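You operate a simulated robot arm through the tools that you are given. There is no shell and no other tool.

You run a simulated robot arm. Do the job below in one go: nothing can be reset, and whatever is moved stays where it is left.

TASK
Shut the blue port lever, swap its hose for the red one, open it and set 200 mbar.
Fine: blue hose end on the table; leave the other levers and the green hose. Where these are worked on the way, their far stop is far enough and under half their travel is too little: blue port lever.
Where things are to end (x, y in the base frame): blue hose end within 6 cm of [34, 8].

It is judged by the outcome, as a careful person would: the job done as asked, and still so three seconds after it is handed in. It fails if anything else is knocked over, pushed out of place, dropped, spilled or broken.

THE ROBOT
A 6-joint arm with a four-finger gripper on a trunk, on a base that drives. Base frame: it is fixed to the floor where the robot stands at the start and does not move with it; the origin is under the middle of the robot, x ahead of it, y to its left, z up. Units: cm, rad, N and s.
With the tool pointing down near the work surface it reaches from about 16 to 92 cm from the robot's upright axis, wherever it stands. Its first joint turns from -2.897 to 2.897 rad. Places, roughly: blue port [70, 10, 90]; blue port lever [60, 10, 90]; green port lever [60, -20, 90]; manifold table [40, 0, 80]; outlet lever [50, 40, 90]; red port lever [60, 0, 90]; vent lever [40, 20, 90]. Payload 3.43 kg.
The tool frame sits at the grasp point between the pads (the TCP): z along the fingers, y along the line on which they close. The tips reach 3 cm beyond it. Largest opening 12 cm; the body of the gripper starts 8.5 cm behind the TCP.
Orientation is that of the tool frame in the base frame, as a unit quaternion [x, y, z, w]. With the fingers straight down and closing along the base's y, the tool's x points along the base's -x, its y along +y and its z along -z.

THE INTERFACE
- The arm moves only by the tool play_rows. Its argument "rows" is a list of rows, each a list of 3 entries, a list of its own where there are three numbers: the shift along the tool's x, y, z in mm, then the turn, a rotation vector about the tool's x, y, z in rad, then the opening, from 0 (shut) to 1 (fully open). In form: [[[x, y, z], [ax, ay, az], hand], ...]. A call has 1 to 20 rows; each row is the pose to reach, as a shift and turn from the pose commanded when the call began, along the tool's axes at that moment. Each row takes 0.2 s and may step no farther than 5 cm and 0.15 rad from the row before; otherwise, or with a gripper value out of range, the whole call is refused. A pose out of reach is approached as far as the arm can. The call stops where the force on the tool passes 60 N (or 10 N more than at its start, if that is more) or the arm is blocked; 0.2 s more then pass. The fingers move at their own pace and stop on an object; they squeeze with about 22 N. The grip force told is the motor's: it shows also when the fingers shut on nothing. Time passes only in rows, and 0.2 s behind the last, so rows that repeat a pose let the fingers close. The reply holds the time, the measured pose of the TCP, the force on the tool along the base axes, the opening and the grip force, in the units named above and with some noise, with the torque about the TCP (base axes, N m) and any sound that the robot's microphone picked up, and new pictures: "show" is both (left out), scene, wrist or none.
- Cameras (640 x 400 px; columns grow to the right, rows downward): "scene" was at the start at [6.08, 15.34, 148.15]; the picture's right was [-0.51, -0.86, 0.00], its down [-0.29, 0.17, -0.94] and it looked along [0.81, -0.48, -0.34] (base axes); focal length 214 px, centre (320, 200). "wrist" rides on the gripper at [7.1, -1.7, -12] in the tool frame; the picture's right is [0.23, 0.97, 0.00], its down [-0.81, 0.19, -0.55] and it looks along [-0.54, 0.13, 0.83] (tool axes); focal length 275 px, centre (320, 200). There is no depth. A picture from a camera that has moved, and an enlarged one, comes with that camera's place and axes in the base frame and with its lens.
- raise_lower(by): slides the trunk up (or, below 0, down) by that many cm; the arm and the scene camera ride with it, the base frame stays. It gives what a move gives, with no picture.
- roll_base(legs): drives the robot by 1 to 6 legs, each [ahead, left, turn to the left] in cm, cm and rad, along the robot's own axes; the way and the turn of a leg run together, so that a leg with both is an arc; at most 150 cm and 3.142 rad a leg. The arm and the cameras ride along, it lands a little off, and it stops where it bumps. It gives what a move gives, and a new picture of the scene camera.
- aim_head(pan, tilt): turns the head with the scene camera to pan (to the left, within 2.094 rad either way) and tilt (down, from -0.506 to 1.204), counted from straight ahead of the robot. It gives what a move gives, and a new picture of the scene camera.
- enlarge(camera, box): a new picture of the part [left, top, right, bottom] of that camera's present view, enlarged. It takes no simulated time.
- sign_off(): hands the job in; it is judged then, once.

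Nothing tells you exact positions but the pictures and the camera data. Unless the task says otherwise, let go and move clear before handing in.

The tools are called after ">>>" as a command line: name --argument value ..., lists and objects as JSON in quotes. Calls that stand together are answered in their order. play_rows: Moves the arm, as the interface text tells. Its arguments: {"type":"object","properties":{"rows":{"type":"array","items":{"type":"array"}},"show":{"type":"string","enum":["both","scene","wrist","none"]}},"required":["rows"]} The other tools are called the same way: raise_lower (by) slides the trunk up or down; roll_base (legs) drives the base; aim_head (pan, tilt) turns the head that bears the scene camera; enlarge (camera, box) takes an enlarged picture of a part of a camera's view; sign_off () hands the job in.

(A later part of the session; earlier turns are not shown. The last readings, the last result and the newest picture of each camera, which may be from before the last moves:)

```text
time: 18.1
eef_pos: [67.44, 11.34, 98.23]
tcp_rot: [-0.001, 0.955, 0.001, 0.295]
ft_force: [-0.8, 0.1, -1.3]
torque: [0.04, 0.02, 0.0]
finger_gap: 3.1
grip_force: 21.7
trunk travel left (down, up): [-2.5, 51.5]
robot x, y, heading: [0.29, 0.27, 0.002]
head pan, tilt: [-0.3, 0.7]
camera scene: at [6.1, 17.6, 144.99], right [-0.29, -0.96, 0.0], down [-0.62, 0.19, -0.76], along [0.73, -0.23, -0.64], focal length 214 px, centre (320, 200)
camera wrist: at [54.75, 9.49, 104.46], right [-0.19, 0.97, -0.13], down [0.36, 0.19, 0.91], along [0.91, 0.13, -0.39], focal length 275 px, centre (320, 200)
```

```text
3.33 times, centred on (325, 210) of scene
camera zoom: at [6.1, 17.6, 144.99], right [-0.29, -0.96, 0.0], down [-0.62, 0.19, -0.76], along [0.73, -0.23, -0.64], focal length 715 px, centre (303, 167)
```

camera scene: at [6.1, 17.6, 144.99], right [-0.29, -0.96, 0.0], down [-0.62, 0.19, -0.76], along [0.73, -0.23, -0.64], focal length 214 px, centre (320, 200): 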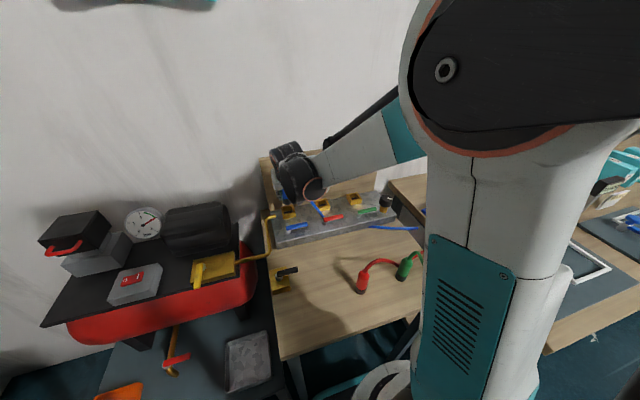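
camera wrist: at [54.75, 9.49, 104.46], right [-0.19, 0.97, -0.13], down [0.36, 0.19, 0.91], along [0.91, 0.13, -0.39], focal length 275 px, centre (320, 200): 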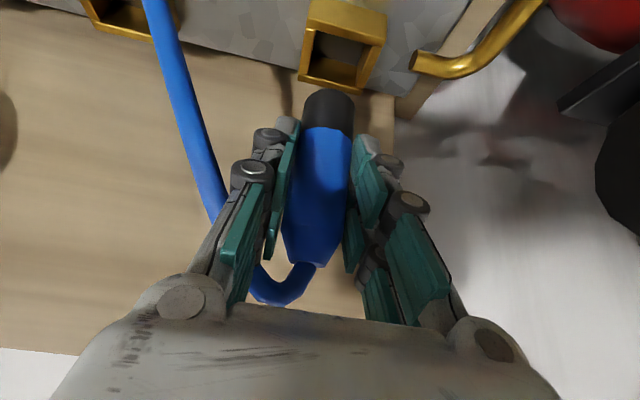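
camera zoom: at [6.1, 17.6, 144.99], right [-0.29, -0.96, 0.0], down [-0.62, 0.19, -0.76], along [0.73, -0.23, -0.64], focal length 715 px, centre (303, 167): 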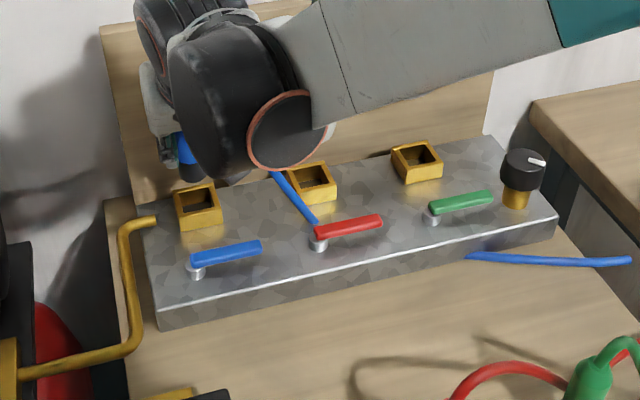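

The blue plug is free. Next I'll carry it up and back, keeping it upright, toward the table spot near [36, 8.5].

>>> play_rows --rows '[[[-14, 0, -20.6], [0, 0, 0], 0], [[-28.2, 0, -41.3], [0, 0, 0], 0], [[-10, -2, -60], [0, 0, 0], 0], [[8.3, -4.3, -77.5], [0, 0, 0], 0], [[27.5, -6.5, -96.3], [0, 0, 0], 0], [[46, -8.7, -114], [0, 0, 0], 0], [[64.5, -10.9, -133], [0, 0, 0], 0], [[83.2, -13, -151.3], [0, 0, 0], 0], [[107, -15.2, -157], [0, 0, 0], 0], [[130.7, -17.4, -163], [0, 0, 0], 0], [[154.5, -19.6, -169], [0, 0, 0], 0], [[178, -21.8, -175], [0, 0, 0], 0], [[202, -24, -180.5], [0, 0, 0], 0], [[226, -26.2, -186.3], [0, 0, 0], 0], [[249.5, -28.4, -192], [0, 0, 0], 0], [[249.5, -28.4, -192], [0, 0, 0], 0]]'

```text
time: 21.5
eef_pos: [36.09, 8.06, 100.2]
tcp_rot: [-0.002, 0.955, 0.001, 0.295]
ft_force: [-0.7, 0.0, -0.6]
torque: [0.01, 0.01, -0.03]
finger_gap: 3.09
grip_force: 22.2
trunk travel left (down, up): [-2.5, 51.5]
robot x, y, heading: [-0.02, 0.07, 0.002]
head pan, tilt: [-0.3, 0.7]
camera scene: at [6.04, 17.57, 144.99], right [-0.29, -0.96, 0.0], down [-0.62, 0.19, -0.77], along [0.73, -0.23, -0.64], focal length 214 px, centre (320, 200)
camera wrist: at [23.39, 6.23, 106.21], right [-0.19, 0.97, -0.13], down [0.36, 0.19, 0.91], along [0.91, 0.13, -0.39], focal length 275 px, centre (320, 200)
```

scene: 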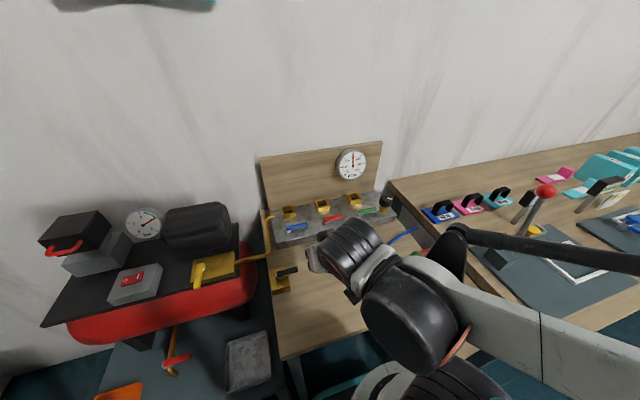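
wrist: 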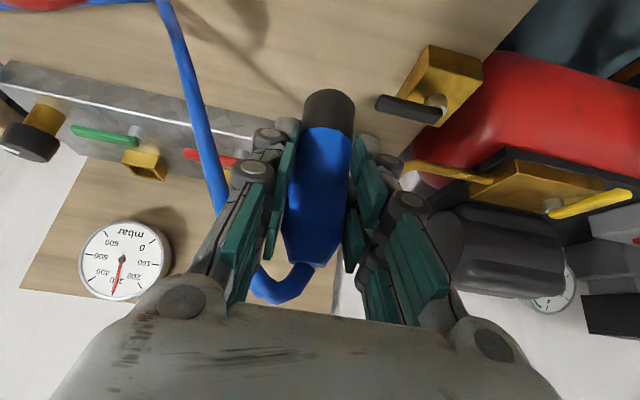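

Held steady, upright and clear of the vent lever. Lowering towards the table.

>>> play_rows --rows '[[[16.9, 0, 24.8], [0, 0, 0], 0], [[33.8, 0, 49.6], [0, 0, 0], 0], [[50.8, 0, 74.3], [0, 0, 0], 0], [[62, 0, 91], [0, 0, 0], 0], [[68.8, 0, 100.8], [0, 0, 0], 0], [[68.8, 0, 100.8], [0, 0, 0], 0]]'

>>> enlarge --camera "wrist" --box '[160, 30, 480, 230]'

```text
time: 22.9
eef_pos: [36.14, 8.34, 87.88]
tcp_rot: [-0.001, 0.955, 0.0, 0.295]
ft_force: [3.3, 2.3, 15.4]
torque: [0.08, -0.31, 0.0]
finger_gap: 3.09
grip_force: 21.9
trunk travel left (down, up): [-2.5, 51.5]
robot x, y, heading: [0.13, 0.25, 0.001]
head pan, tilt: [-0.3, 0.7]
camera scene: at [6.45, 21.08, 145.15], right [0.11, -0.99, 0.0], down [-0.63, -0.07, -0.78], along [0.77, 0.09, -0.63], focal length 214 px, centre (320, 200)
camera wrist: at [23.45, 6.45, 94.04], right [-0.19, 0.97, -0.13], down [0.36, 0.19, 0.91], along [0.91, 0.13, -0.39], focal length 275 px, centre (320, 200)
```

scene: 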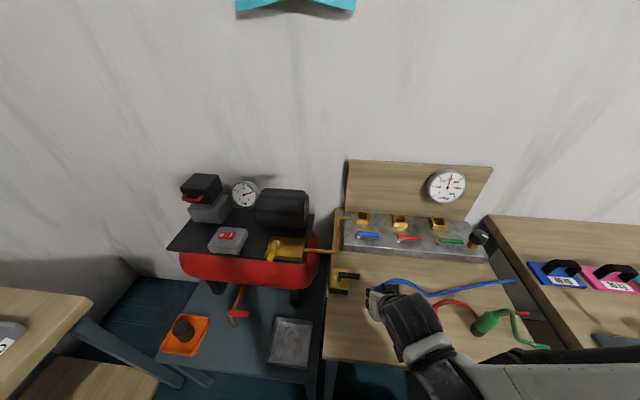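
wrist: 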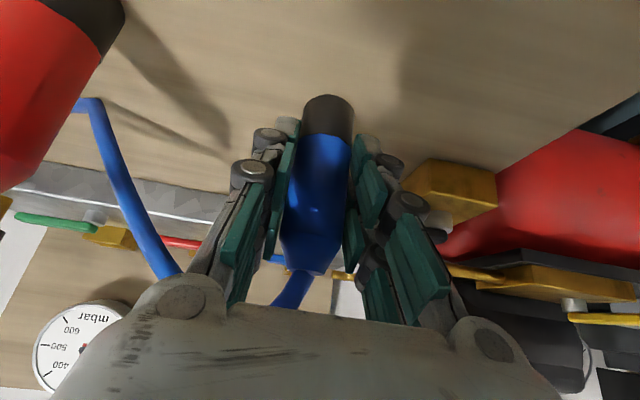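

```text
2.00 times, centred on (320, 130) of wrist
camera zoom: at [23.45, 6.45, 94.04], right [-0.19, 0.97, -0.13], down [0.36, 0.19, 0.91], along [0.91, 0.13, -0.39], focal length 551 px, centre (320, 340)
```

zoom: 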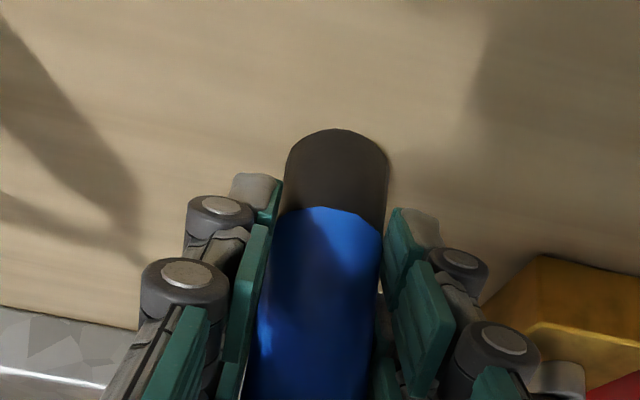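

The plug has reached the table (15 N upward). I'll ease up slightly and open a little.

>>> play_rows --rows '[[[-0.8, 0, -1.2], [0, 0, 0], 0], [[-0.8, 0, -1.2], [0, 0, 0], 0.28], [[-0.8, 0, -1.2], [0, 0, 0], 0.34], [[-0.8, 0, -1.2], [0, 0, 0], 0.42], [[-0.8, 0, -1.2], [0, 0, 0], 0.42]]' --show "wrist"

>>> enlarge --camera "wrist" --box '[160, 60, 480, 260]'

```text
time: 24.1
eef_pos: [35.98, 8.16, 88.01]
tcp_rot: [-0.001, 0.956, 0.001, 0.294]
ft_force: [0.2, -0.4, 1.3]
torque: [0.03, 0.0, 0.0]
finger_gap: 5.01
grip_force: 0.1
trunk travel left (down, up): [-2.5, 51.5]
robot x, y, heading: [-0.31, 0.05, 0.0]
head pan, tilt: [-0.3, 0.7]
camera wrist: at [23.34, 6.41, 94.19], right [-0.19, 0.97, -0.13], down [0.36, 0.19, 0.91], along [0.91, 0.13, -0.39], focal length 275 px, centre (320, 200)
```

wrist: 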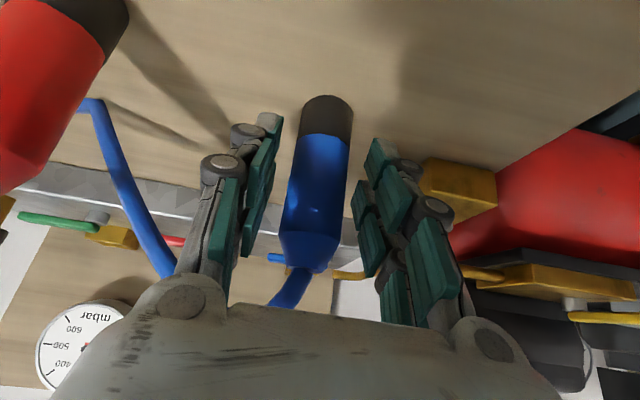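

```text
2.00 times, centred on (320, 160) of wrist
camera zoom: at [23.34, 6.41, 94.19], right [-0.19, 0.97, -0.13], down [0.36, 0.19, 0.91], along [0.91, 0.13, -0.39], focal length 551 px, centre (320, 280)
```

zoom: 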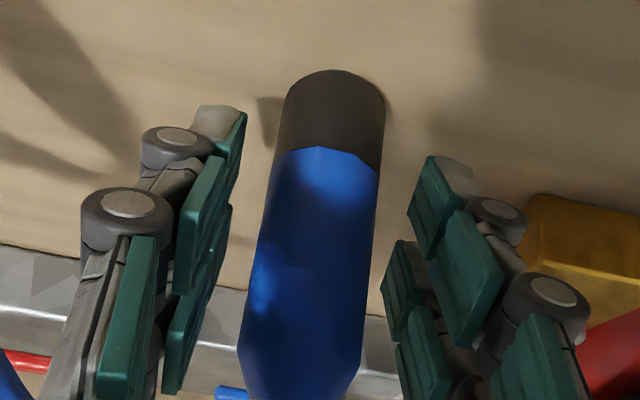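

The blue plug stands on its own. I'll retreat back along the tool axis, then up, and check with the camera.

>>> play_rows --rows '[[[0, 0, -15], [0, 0, 0], 0.42], [[0, 0, -40], [0, 0, 0], 0.45], [[0, 0, -70], [0, 0, 0], 0.45], [[-20, -10, -105], [0, 0, 0], 0.45], [[-40, -40, -130], [0, 0, 0], 0.45], [[-50, -70, -145], [0, 0, 0], 0.45], [[-50, -100, -145], [0, 0, 0], 0.45], [[-50, -120, -145], [0, 0, 0], 0.45], [[-50, -120, -145], [0, 0, 0], 0.45]]'

>>> enlarge --camera "wrist" --box '[160, 0, 480, 200]'

>>> enlarge --camera "scene" --box '[250, 180, 460, 320]'

```text
time: 26.1
eef_pos: [31.9, -3.76, 102.72]
tcp_rot: [0.0, 0.956, 0.001, 0.293]
ft_force: [0.2, -0.2, 0.0]
torque: [-0.05, 0.01, -0.05]
finger_gap: 5.37
grip_force: 0.1
trunk travel left (down, up): [-2.5, 51.5]
robot x, y, heading: [0.03, -0.19, 0.004]
head pan, tilt: [-0.3, 0.7]
camera scene: at [6.1, 17.61, 144.98], right [-0.29, -0.96, 0.0], down [-0.62, 0.19, -0.76], along [0.73, -0.23, -0.64], focal length 214 px, centre (320, 200)
camera wrist: at [19.28, -5.58, 109.0], right [-0.19, 0.97, -0.13], down [0.36, 0.19, 0.91], along [0.91, 0.13, -0.39], focal length 275 px, centre (320, 200)
```

scene: 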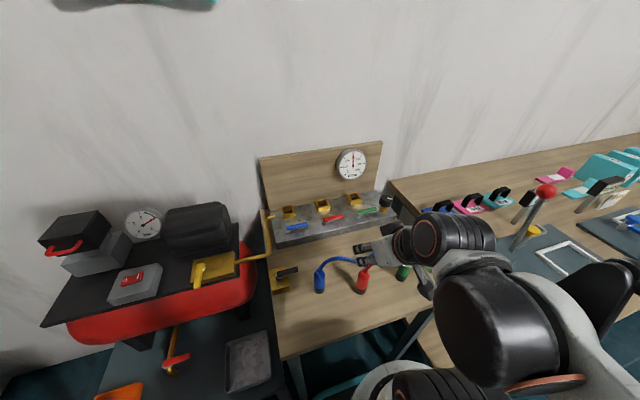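
wrist: 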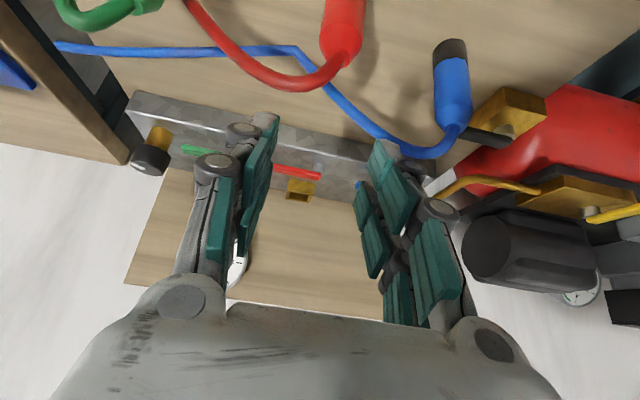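

```text
2.00 times, centred on (320, 100) of wrist
camera zoom: at [19.28, -5.58, 109.0], right [-0.19, 0.97, -0.13], down [0.36, 0.19, 0.91], along [0.91, 0.13, -0.39], focal length 551 px, centre (320, 400)
```

zoom: 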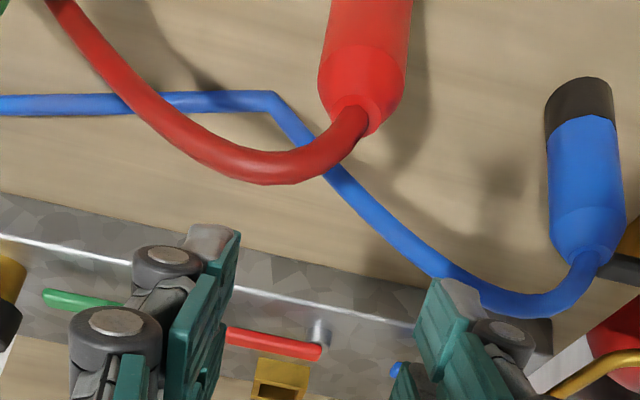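

```text
2.86 times, centred on (355, 250) of scene
camera zoom: at [6.1, 17.61, 144.98], right [-0.29, -0.96, 0.0], down [-0.62, 0.19, -0.76], along [0.73, -0.23, -0.64], focal length 613 px, centre (220, 57)
```

zoom: 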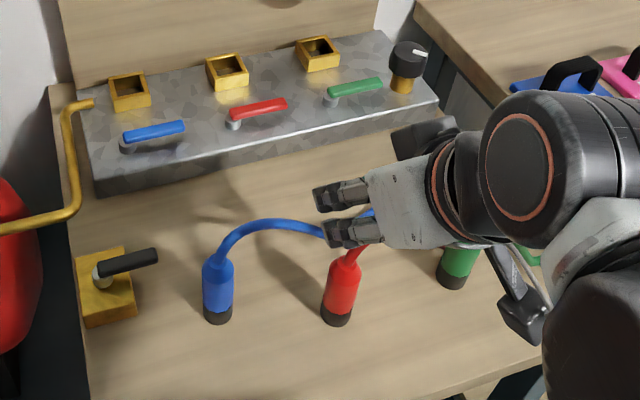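

The blue plug stands next to the red one. I'll back up behind the red plug (about [33, -3.6]) and line up the same way.

>>> play_rows --rows '[[[27, 0, 1], [0, 0, 0], 0.45], [[54, 1, 2], [0, 0, 0], 0.45], [[80, 1.6, 3.5], [0, 0, 0], 0.45], [[80, 1.6, 33], [0, 0, 0], 0.45], [[80, 1.6, 53], [0, 0, 0], 0.45], [[80, 1.6, 53], [0, 0, 0], 0.45]]' --show "wrist"

>>> enlarge --camera "wrist" --box '[160, 30, 480, 230]'

```text
time: 27.5
eef_pos: [28.78, -3.65, 94.2]
tcp_rot: [-0.001, 0.956, 0.001, 0.294]
ft_force: [-0.2, -0.4, -0.1]
torque: [0.0, 0.0, 0.05]
finger_gap: 5.38
grip_force: 0.1
out of reach, approached as far as the arm can: row 1, 2, 3, 4
trunk travel left (down, up): [-2.5, 51.5]
robot x, y, heading: [-0.48, 0.13, 0.009]
head pan, tilt: [-0.3, 0.7]
camera wrist: at [16.1, -5.43, 100.38], right [-0.19, 0.97, -0.13], down [0.36, 0.19, 0.91], along [0.91, 0.13, -0.39], focal length 275 px, centre (320, 200)
```

wrist: 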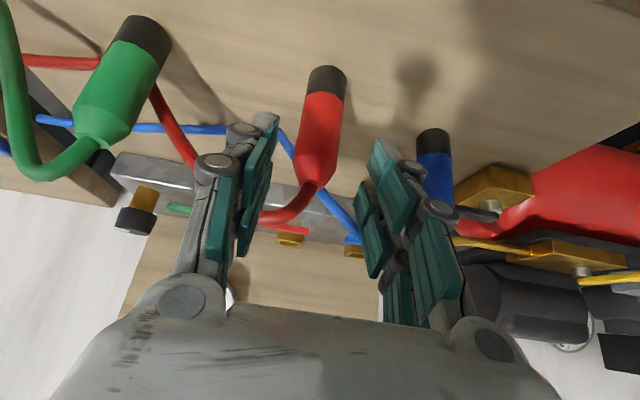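

```text
2.00 times, centred on (320, 130) of wrist
camera zoom: at [16.1, -5.43, 100.38], right [-0.19, 0.97, -0.13], down [0.36, 0.19, 0.91], along [0.91, 0.13, -0.39], focal length 551 px, centre (320, 340)
```

zoom: 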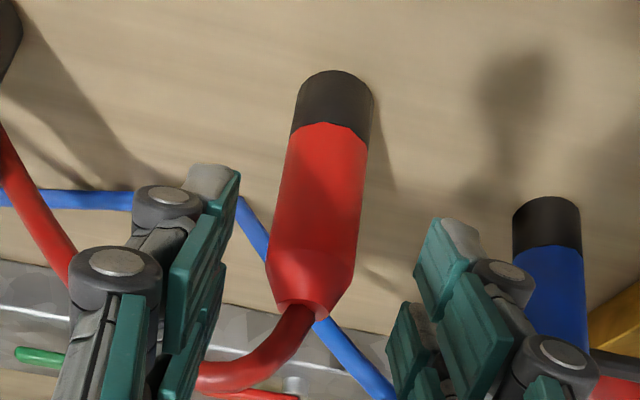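

Lined up with the red plug. I'll slide in most of the way, then correct.

>>> play_rows --rows '[[[2, -0.5, 15], [0, 0, 0], 0.42], [[4, -0.5, 30], [0, 0, 0], 0.42], [[6, -0.5, 45], [0, 0, 0], 0.42], [[6, -0.5, 45], [0, 0, 0], 0.42]]' --show "wrist"

>>> enlarge --camera "wrist" --box '[160, 60, 480, 260]'

```text
time: 28.7
eef_pos: [33.21, -4.26, 91.91]
tcp_rot: [-0.002, 0.956, 0.002, 0.294]
ft_force: [0.5, -0.4, 0.4]
torque: [-0.05, 0.01, 0.02]
finger_gap: 5.07
grip_force: 0.0
trunk travel left (down, up): [-2.5, 51.5]
robot x, y, heading: [0.12, 0.16, 0.002]
head pan, tilt: [-0.3, 0.7]
stopped in row 4: the arm was blocked; the commanded pose is now the measured one
camera wrist: at [20.64, -6.13, 97.96], right [-0.19, 0.97, -0.13], down [0.36, 0.19, 0.91], along [0.91, 0.13, -0.39], focal length 275 px, centre (320, 200)
```

wrist: 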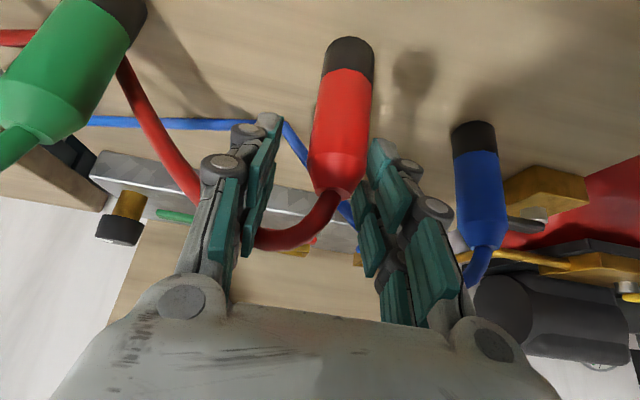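

```text
2.00 times, centred on (320, 160) of wrist
camera zoom: at [20.64, -6.13, 97.96], right [-0.19, 0.97, -0.13], down [0.36, 0.19, 0.91], along [0.91, 0.13, -0.39], focal length 551 px, centre (320, 280)
```

zoom: 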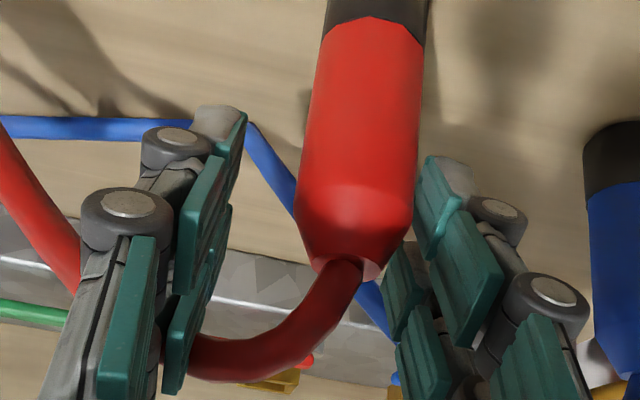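

The arm ran out of joint range this close in, with no contact force. I'll retreat and lift clear, then roll the base back a bit for more room.

>>> play_rows --rows '[[[0, 0, -15], [0, 0, 0], 0.42], [[0, 0, -30], [0, 0, 0], 0.42], [[-12, 0, -48], [0, 0, 0], 0.42], [[-26, 0, -68], [0, 0, 0], 0.42], [[-48, 0, -100], [0, 0, 0], 0.42], [[-76, 0, -142], [0, 0, 0], 0.42], [[-76, 0, -142], [0, 0, 0], 0.42]]'

```text
refused: row 6 steps farther than a row can; nothing moved
```

>>> play_rows --rows '[[[0, 0, -15], [0, 0, 0], 0.42], [[0, 0, -30], [0, 0, 0], 0.42], [[-12, 0, -48], [0, 0, 0], 0.42], [[-26, 0, -68], [0, 0, 0], 0.42], [[-48, 0, -100], [0, 0, 0], 0.42], [[-70, 0, -132], [0, 0, 0], 0.42], [[-70, 0, -132], [0, 0, 0], 0.42]]'

```text
time: 30.3
eef_pos: [31.54, -4.52, 106.7]
tcp_rot: [-0.002, 0.956, 0.001, 0.294]
ft_force: [-0.4, 0.7, 0.4]
torque: [-0.02, 0.02, 0.0]
finger_gap: 5.02
grip_force: 0.0
trunk travel left (down, up): [-2.5, 51.5]
robot x, y, heading: [0.02, -0.21, 0.001]
head pan, tilt: [-0.3, 0.7]
camera scene: at [6.07, 17.6, 144.99], right [-0.29, -0.96, 0.0], down [-0.62, 0.19, -0.77], along [0.73, -0.23, -0.64], focal length 214 px, centre (320, 200)
camera wrist: at [18.91, -6.21, 112.75], right [-0.19, 0.97, -0.13], down [0.36, 0.19, 0.91], along [0.91, 0.13, -0.39], focal length 275 px, centre (320, 200)
```

scene: 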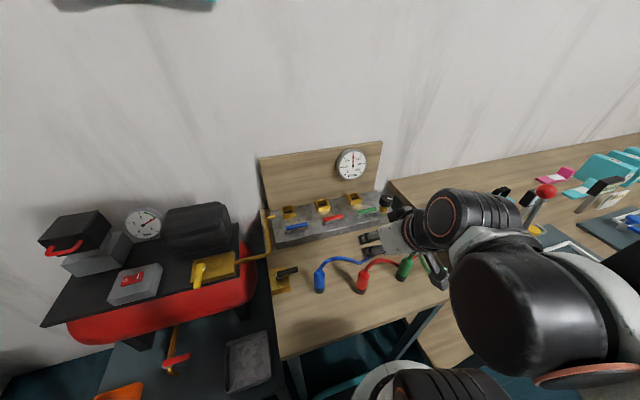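
wrist: 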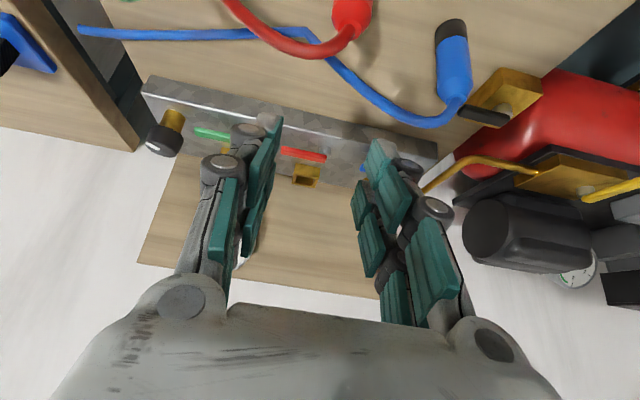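

Clear and high. Rolling the base back 13 cm.

>>> roll_base --legs '[[-13, 0, 0]]'

```text
time: 31.5
eef_pos: [18.89, -4.24, 106.56]
tcp_rot: [-0.004, 0.956, 0.002, 0.294]
ft_force: [-0.1, -0.5, 0.2]
torque: [0.02, 0.01, 0.02]
finger_gap: 5.06
grip_force: 0.0
trunk travel left (down, up): [-2.5, 51.5]
robot x, y, heading: [-13.06, -0.21, 0.005]
head pan, tilt: [-0.3, 0.7]
camera scene: at [-6.75, 17.58, 144.99], right [-0.29, -0.96, 0.0], down [-0.62, 0.19, -0.76], along [0.73, -0.22, -0.64], focal length 214 px, centre (320, 200)
```

scene: 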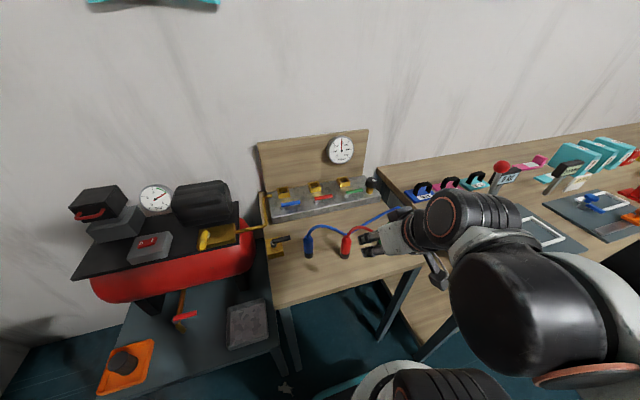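

Base moved back 13 cm; the tool is now on the approach line to the red plug. Sliding in along the tool axis partway.

>>> play_rows --rows '[[[-1, 1, 40], [0, 0, 0], 0.42], [[-2, 2, 80], [0, 0, 0], 0.42], [[-3, 4, 120], [0, 0, 0], 0.42], [[-4, 5.4, 150], [0, 0, 0], 0.42], [[-4.8, 5.4, 175], [0, 0, 0], 0.42], [[-4.8, 5.4, 175], [0, 0, 0], 0.42]]' --show "wrist"

>>> enlarge --camera "wrist" --box '[160, 30, 480, 230]'

```text
time: 32.9
eef_pos: [29.19, -3.67, 92.26]
tcp_rot: [-0.003, 0.956, 0.001, 0.294]
ft_force: [0.6, 0.4, -0.2]
torque: [-0.03, 0.05, 0.03]
finger_gap: 5.04
grip_force: 0.2
trunk travel left (down, up): [-2.5, 51.5]
robot x, y, heading: [-13.22, -0.15, 0.006]
head pan, tilt: [-0.3, 0.7]
camera wrist: at [16.6, -5.53, 98.53], right [-0.2, 0.97, -0.13], down [0.36, 0.19, 0.91], along [0.91, 0.13, -0.39], focal length 275 px, centre (320, 200)
```

wrist: 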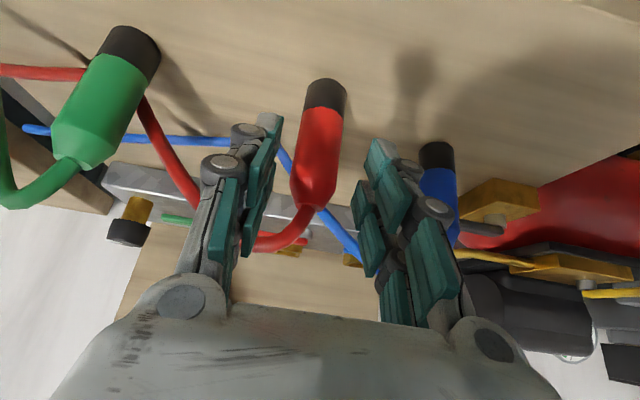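

```text
2.00 times, centred on (320, 130) of wrist
camera zoom: at [16.6, -5.53, 98.53], right [-0.2, 0.97, -0.13], down [0.36, 0.19, 0.91], along [0.91, 0.13, -0.39], focal length 551 px, centre (320, 340)
```

zoom: 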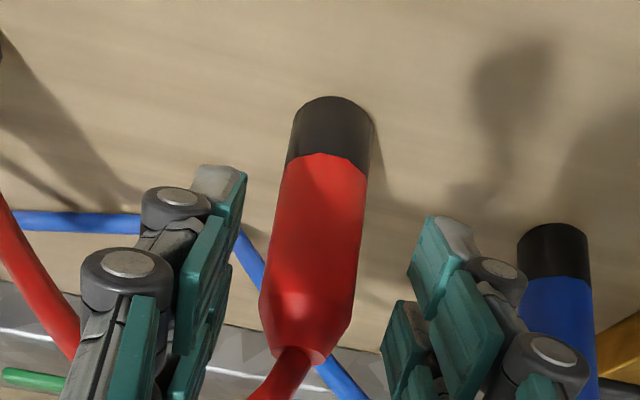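

Well centred on the red plug. Sliding the last 5.2 cm.

>>> play_rows --rows '[[[0, 0, 15], [0, 0, 0], 0.38], [[0, 0, 30], [0, 0, 0], 0.38], [[0, 0, 44], [0, 0, 0], 0.38], [[0, 0, 52], [0, 0, 0], 0.38], [[0, 0, 52], [0, 0, 0], 0.38]]' --show "wrist"

>>> enlarge --camera "wrist" --box '[160, 60, 480, 260]'

```text
time: 34.1
eef_pos: [31.87, -3.52, 87.98]
tcp_rot: [-0.004, 0.956, 0.002, 0.294]
ft_force: [0.3, 0.6, 0.4]
torque: [0.02, 0.01, -0.03]
finger_gap: 4.55
grip_force: 0.1
trunk travel left (down, up): [-2.5, 51.5]
robot x, y, heading: [-12.68, 0.28, 0.001]
head pan, tilt: [-0.3, 0.7]
camera wrist: at [19.26, -5.5, 94.21], right [-0.2, 0.97, -0.13], down [0.36, 0.19, 0.91], along [0.91, 0.13, -0.39], focal length 275 px, centre (320, 200)
```

wrist: 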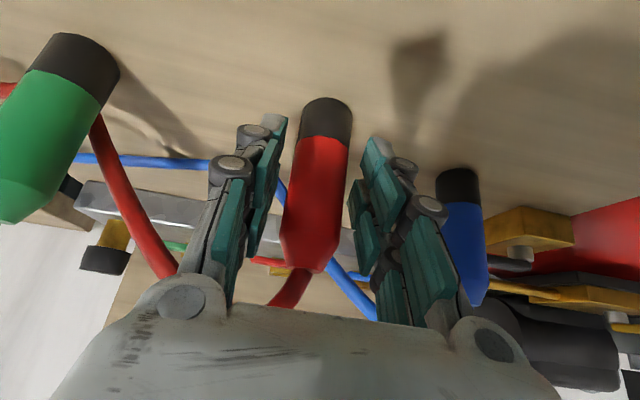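

```text
2.00 times, centred on (320, 160) of wrist
camera zoom: at [19.26, -5.5, 94.21], right [-0.2, 0.97, -0.13], down [0.36, 0.19, 0.91], along [0.91, 0.13, -0.39], focal length 551 px, centre (320, 280)
```

zoom: 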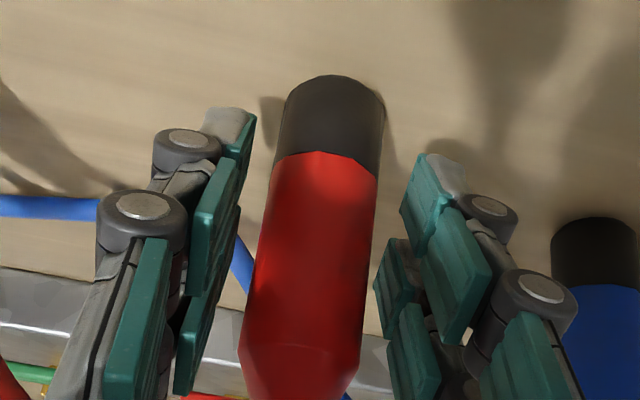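

The red plug looks almost identical in the view to the blue one. I'll raise 5 mm to match the first grasp height and close.

>>> play_rows --rows '[[[-4.9, 0, -2.7], [0, 0, 0], 0.38], [[-4.9, 0, -2.7], [0, 0, 0], 0.25], [[-4.9, 0, -2.7], [0, 0, 0], 0.1], [[-4.9, 0, -2.7], [0, 0, 0], 0.0], [[-4.9, 0, -2.7], [0, 0, 0], 0.0]]' --show "wrist"

>>> enlarge --camera "wrist" --box '[160, 60, 480, 260]'

```text
time: 35.3
eef_pos: [32.16, -3.62, 88.61]
tcp_rot: [-0.003, 0.956, 0.001, 0.294]
ft_force: [-0.1, 0.4, 0.8]
torque: [0.0, 0.0, -0.02]
finger_gap: 3.1
grip_force: 22.3
trunk travel left (down, up): [-2.5, 51.5]
robot x, y, heading: [-12.77, -0.09, 0.005]
head pan, tilt: [-0.3, 0.7]
camera wrist: at [19.53, -5.47, 94.7], right [-0.2, 0.97, -0.13], down [0.36, 0.19, 0.91], along [0.91, 0.13, -0.39], focal length 275 px, centre (320, 200)
```

wrist: 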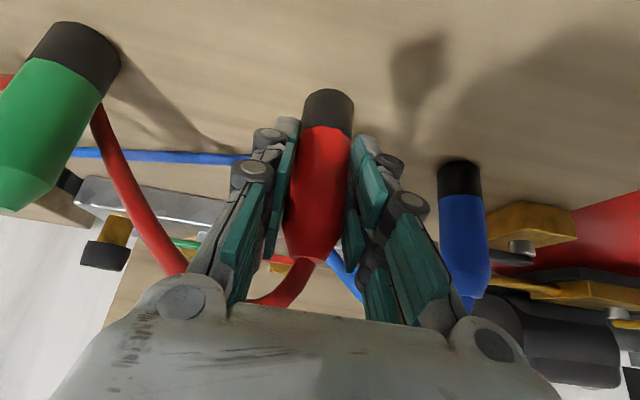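

```text
2.00 times, centred on (320, 160) of wrist
camera zoom: at [19.53, -5.47, 94.7], right [-0.2, 0.97, -0.13], down [0.36, 0.19, 0.91], along [0.91, 0.13, -0.39], focal length 551 px, centre (320, 280)
```

zoom: 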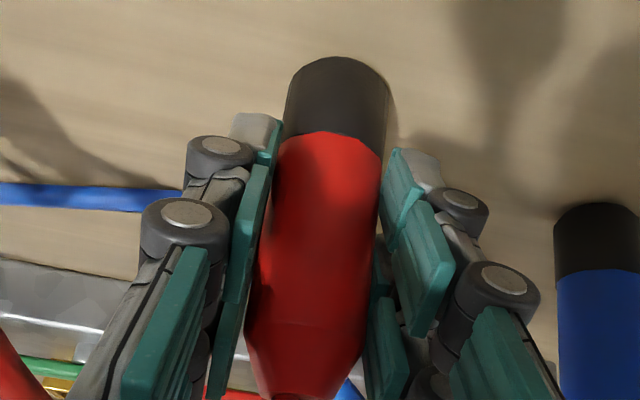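

Red plug gripped in nearly the same relation as the blue was. I'll lift it straight up first.

>>> play_rows --rows '[[[-8.5, 0, -12.4], [0, 0, 0], 0], [[-17, 0, -25], [0, 0, 0], 0], [[-34, 0, -50], [0, 0, 0], 0], [[-51, 0, -74], [0, 0, 0], 0], [[-68, 0, -99], [0, 0, 0], 0], [[-85, 0, -124], [0, 0, 0], 0], [[-101.5, 0, -148.7], [0, 0, 0], 0], [[-101.5, 0, -148.7], [0, 0, 0], 0]]'

>>> enlarge --camera "wrist" --box '[160, 60, 480, 260]'

>>> enlarge --camera "scene" --box '[240, 160, 420, 280]'

```text
time: 37.1
eef_pos: [32.11, -3.5, 106.54]
tcp_rot: [-0.003, 0.956, 0.002, 0.294]
ft_force: [-0.4, -0.7, -1.4]
torque: [0.0, 0.0, 0.02]
finger_gap: 3.14
grip_force: 22.1
trunk travel left (down, up): [-2.5, 51.5]
robot x, y, heading: [-12.62, -0.21, 0.004]
head pan, tilt: [-0.3, 0.7]
camera scene: at [-12.87, 11.72, 145.18], right [-0.97, -0.24, 0.0], down [-0.15, 0.61, -0.78], along [0.19, -0.76, -0.63], focal length 214 px, centre (320, 200)
camera wrist: at [19.45, -5.55, 112.73], right [-0.2, 0.97, -0.13], down [0.36, 0.19, 0.91], along [0.91, 0.14, -0.39], focal length 275 px, centre (320, 200)
```

scene: 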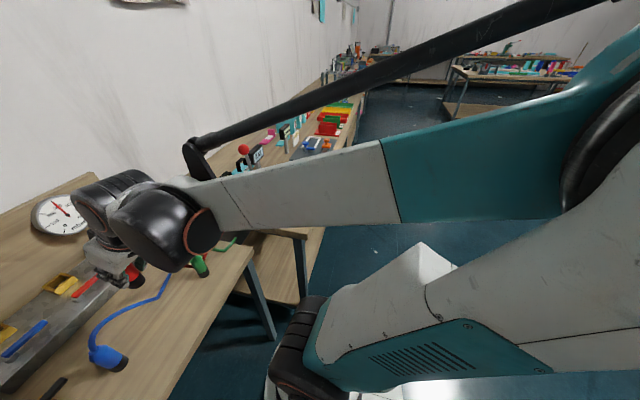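
wrist: 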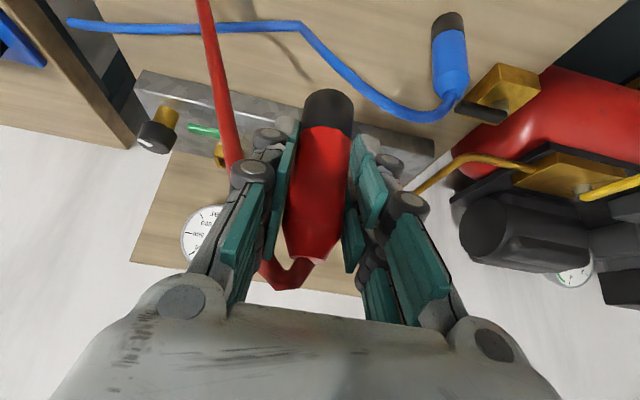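

```text
2.00 times, centred on (320, 160) of wrist
camera zoom: at [19.45, -5.55, 112.73], right [-0.2, 0.97, -0.13], down [0.36, 0.19, 0.91], along [0.91, 0.14, -0.39], focal length 551 px, centre (320, 280)
```

zoom: 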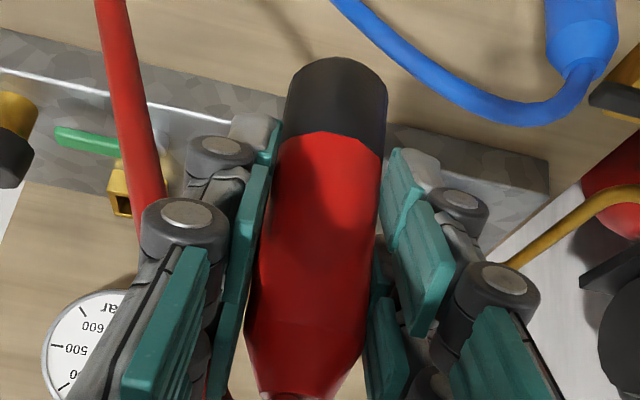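

```text
3.33 times, centred on (330, 220) of scene
camera zoom: at [-12.87, 11.72, 145.18], right [-0.97, -0.24, 0.0], down [-0.15, 0.61, -0.78], along [0.19, -0.76, -0.63], focal length 715 px, centre (287, 133)
```

zoom: 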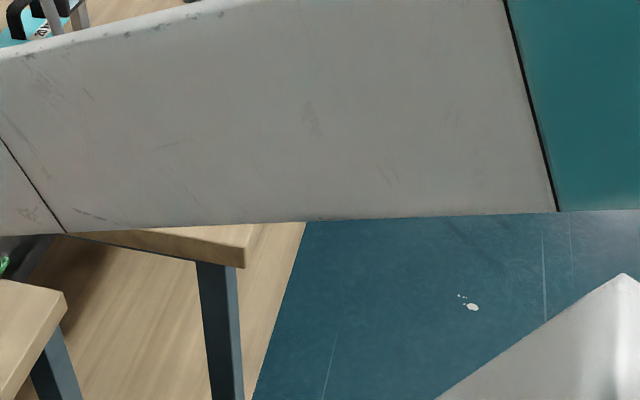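

Red plug is lifted cleanly and the blue one is still standing. Now I'll carry it over to above the blue port.

>>> play_rows --rows '[[[-22.8, 12.5, 13.6], [0, 0, 0], 0], [[-45.6, 25, 27], [0, 0, 0], 0], [[-68.5, 37.5, 40.7], [0, 0, 0], 0], [[-91, 50, 54], [0, 0, 0], 0], [[-114, 62.5, 68], [0, 0, 0], 0], [[-137, 75, 81.4], [0, 0, 0], 0], [[-161, 93.5, 99.4], [0, 0, 0], 0], [[-185, 112, 117], [0, 0, 0], 0], [[-209, 130.5, 135], [0, 0, 0], 0], [[-233, 149, 153], [0, 0, 0], 0], [[-244, 149, 180.7], [0, 0, 0], 0], [[-255, 149, 208], [0, 0, 0], 0], [[-266, 149, 236], [0, 0, 0], 0], [[-266, 149, 236], [0, 0, 0], 0], [[-266, 149, 236], [0, 0, 0], 0]]'

>>> enlarge --camera "wrist" --box '[160, 0, 480, 200]'

>>> enlarge --camera "scene" --box '[240, 160, 420, 280]'

```text
time: 40.3
eef_pos: [67.14, 11.57, 102.15]
tcp_rot: [-0.003, 0.956, 0.001, 0.294]
ft_force: [0.3, 0.0, -0.9]
torque: [0.01, 0.01, 0.01]
finger_gap: 3.11
grip_force: 22.1
trunk travel left (down, up): [-2.5, 51.5]
robot x, y, heading: [-12.84, -0.13, 0.004]
head pan, tilt: [-0.3, 0.7]
camera scene: at [-6.78, 17.58, 144.99], right [-0.29, -0.96, 0.0], down [-0.62, 0.19, -0.76], along [0.73, -0.22, -0.64], focal length 214 px, centre (320, 200)
camera wrist: at [54.45, 9.49, 108.19], right [-0.2, 0.97, -0.13], down [0.36, 0.19, 0.91], along [0.91, 0.13, -0.39], focal length 275 px, centre (320, 200)
```

scene: 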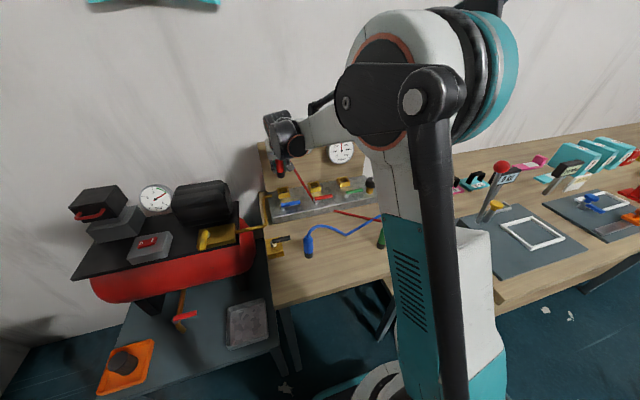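
wrist: 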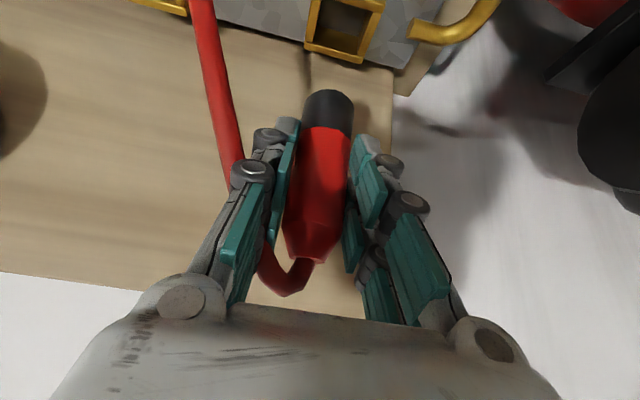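

```text
2.00 times, centred on (320, 100) of wrist
camera zoom: at [54.45, 9.49, 108.19], right [-0.2, 0.97, -0.13], down [0.36, 0.19, 0.91], along [0.91, 0.13, -0.39], focal length 551 px, centre (320, 400)
```

zoom: 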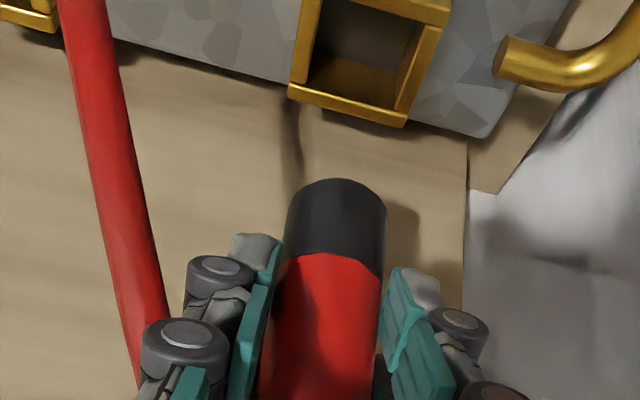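

```text
3.33 times, centred on (330, 220) of scene
camera zoom: at [-6.78, 17.58, 144.99], right [-0.29, -0.96, 0.0], down [-0.62, 0.19, -0.76], along [0.73, -0.22, -0.64], focal length 715 px, centre (287, 133)
```

zoom: 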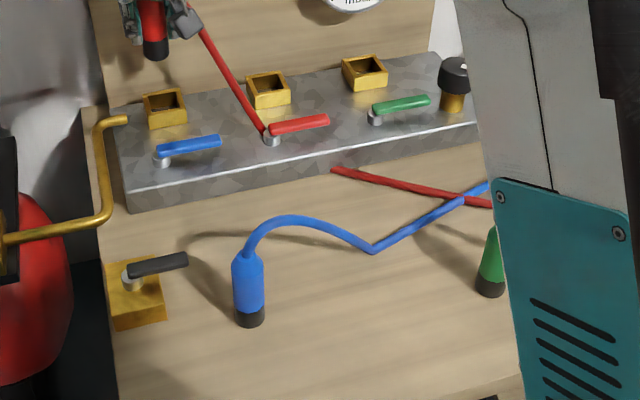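

Over the port. I'll move to the same pose as when the blue plug had just come out (z=98.2) so I can compare the collar's position in the picture.

>>> play_rows --rows '[[[10, -1.5, 17], [0, 0, 0], 0], [[19.6, -2.6, 34.1], [0, 0, 0], 0], [[19.6, -2.6, 34.1], [0, 0, 0], 0], [[19.6, -2.6, 34.1], [0, 0, 0], 0]]' --show "wrist"

>>> enlarge --camera "wrist" --box '[240, 0, 440, 125]'

```text
time: 41.3
eef_pos: [67.58, 11.08, 98.08]
tcp_rot: [-0.004, 0.956, 0.003, 0.294]
ft_force: [-0.7, -0.3, -0.1]
torque: [0.03, 0.02, -0.02]
finger_gap: 3.16
grip_force: 21.9
trunk travel left (down, up): [-2.5, 51.5]
robot x, y, heading: [-13.04, 0.1, 0.004]
head pan, tilt: [-0.3, 0.7]
camera wrist: at [54.84, 9.22, 104.27], right [-0.2, 0.97, -0.13], down [0.36, 0.19, 0.91], along [0.91, 0.13, -0.39], focal length 275 px, centre (320, 200)
```

wrist: 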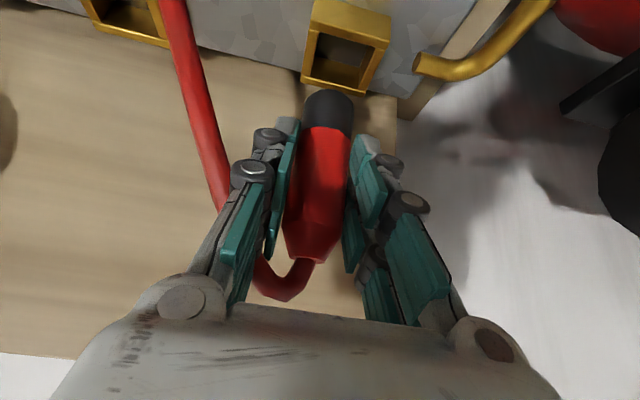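

```text
3.20 times, centred on (340, 62) of wrist
camera zoom: at [54.84, 9.22, 104.27], right [-0.2, 0.97, -0.13], down [0.36, 0.19, 0.91], along [0.91, 0.13, -0.39], focal length 881 px, centre (256, 640)
```

zoom: 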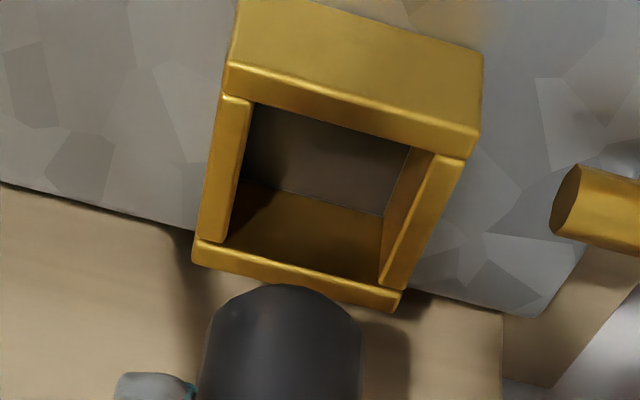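

The collar appears about 4 px to the right of where it should be, so I'll shift +2.5 mm in y and lower to just above the collar.

>>> play_rows --rows '[[[0, 2.5, 0], [0, 0, 0], 0], [[5.6, 2.5, 8.3], [0, 0, 0], 0], [[11.3, 2.5, 16.5], [0, 0, 0], 0], [[15.8, 2.5, 23], [0, 0, 0], 0], [[15.8, 2.5, 23], [0, 0, 0], 0], [[15.8, 2.5, 23], [0, 0, 0], 0]]' --show "wrist"

>>> enlarge --camera "wrist" --box '[240, 30, 440, 155]'

```text
time: 42.7
eef_pos: [67.63, 11.69, 95.21]
tcp_rot: [-0.003, 0.956, 0.002, 0.294]
ft_force: [0.2, 0.4, -0.9]
torque: [0.0, 0.03, 0.01]
finger_gap: 3.11
grip_force: 21.8
trunk travel left (down, up): [-2.5, 51.5]
robot x, y, heading: [-13.04, -0.21, 0.006]
head pan, tilt: [-0.3, 0.7]
camera wrist: at [55.02, 9.75, 101.37], right [-0.2, 0.97, -0.13], down [0.36, 0.19, 0.91], along [0.91, 0.13, -0.39], focal length 275 px, centre (320, 200)
```

wrist: 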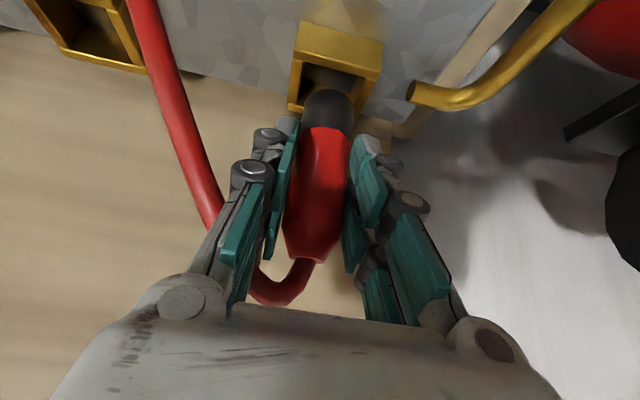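

```text
3.20 times, centred on (340, 92) of wrist
camera zoom: at [55.02, 9.75, 101.37], right [-0.2, 0.97, -0.13], down [0.36, 0.19, 0.91], along [0.91, 0.13, -0.39], focal length 881 px, centre (256, 544)
```

zoom: 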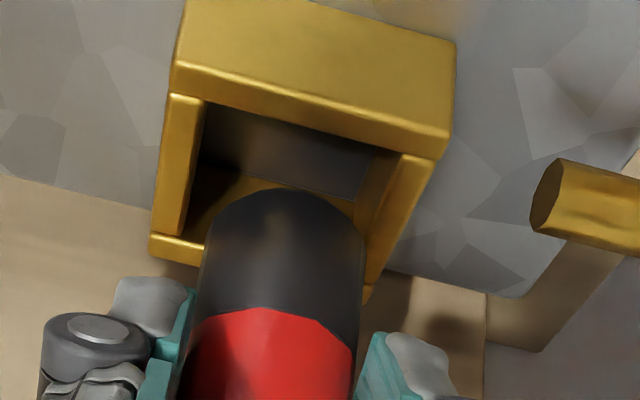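

I'll hold still for a moment and recheck the alignment before inserting.

>>> play_rows --rows '[[[0, 0, 0], [0, 0, 0], 0], [[0, 0, 0], [0, 0, 0], 0]]'

>>> enlarge --camera "wrist" --box '[240, 30, 440, 155]'

>>> enlarge --camera "scene" --box '[240, 160, 340, 230]'

```text
time: 43.3
eef_pos: [67.75, 11.66, 95.18]
tcp_rot: [-0.003, 0.956, 0.002, 0.295]
ft_force: [0.0, -0.3, -0.8]
torque: [0.01, 0.01, -0.03]
finger_gap: 3.11
grip_force: 21.9
trunk travel left (down, up): [-2.5, 51.5]
robot x, y, heading: [-12.75, -0.11, 0.005]
head pan, tilt: [-0.3, 0.7]
camera scene: at [-6.75, 17.59, 144.99], right [-0.29, -0.96, 0.0], down [-0.62, 0.19, -0.76], along [0.73, -0.22, -0.64], focal length 214 px, centre (320, 200)
camera wrist: at [55.03, 9.75, 101.37], right [-0.2, 0.97, -0.13], down [0.36, 0.19, 0.91], along [0.91, 0.13, -0.39], focal length 275 px, centre (320, 200)
```

scene: 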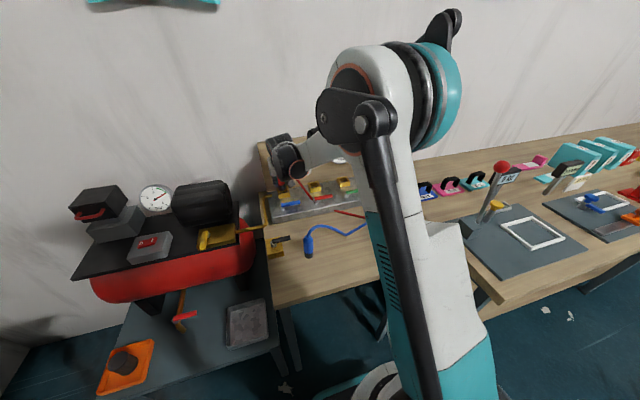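
wrist: 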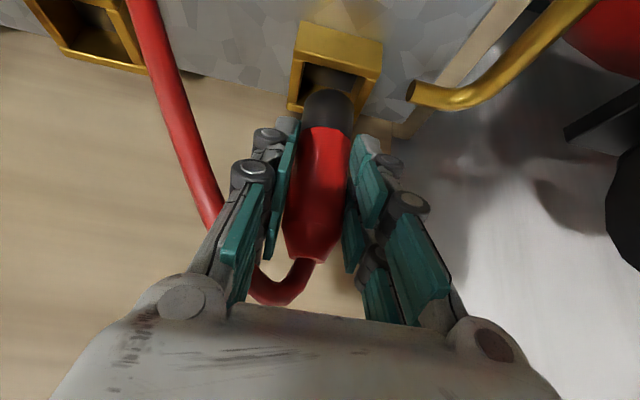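

```text
3.20 times, centred on (340, 92) of wrist
camera zoom: at [55.03, 9.75, 101.37], right [-0.2, 0.97, -0.13], down [0.36, 0.19, 0.91], along [0.91, 0.13, -0.39], focal length 881 px, centre (256, 544)
```

zoom: 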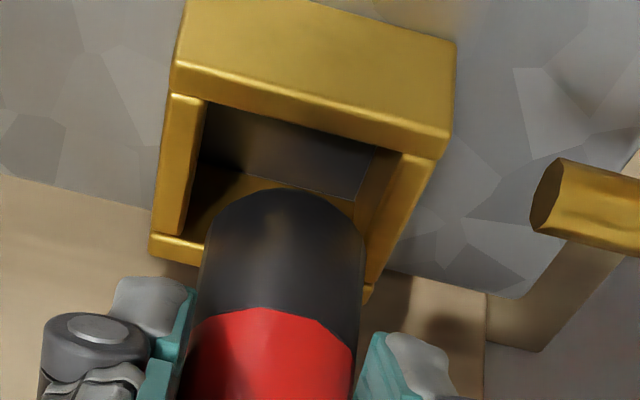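

```text
5.71 times, centred on (290, 195) of scene
camera zoom: at [-6.75, 17.59, 144.99], right [-0.29, -0.96, 0.0], down [-0.62, 0.19, -0.76], along [0.73, -0.22, -0.64], focal length 1226 px, centre (491, 229)
```

zoom: 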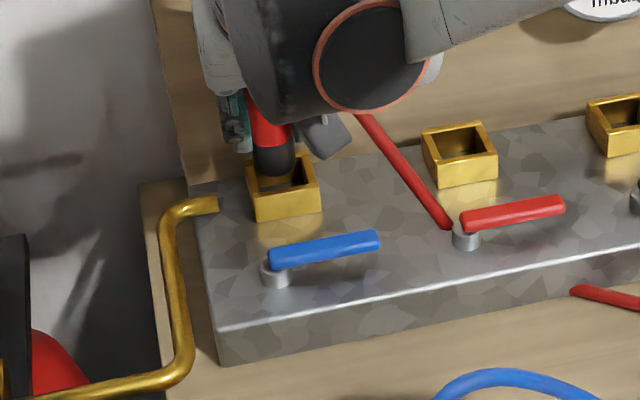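

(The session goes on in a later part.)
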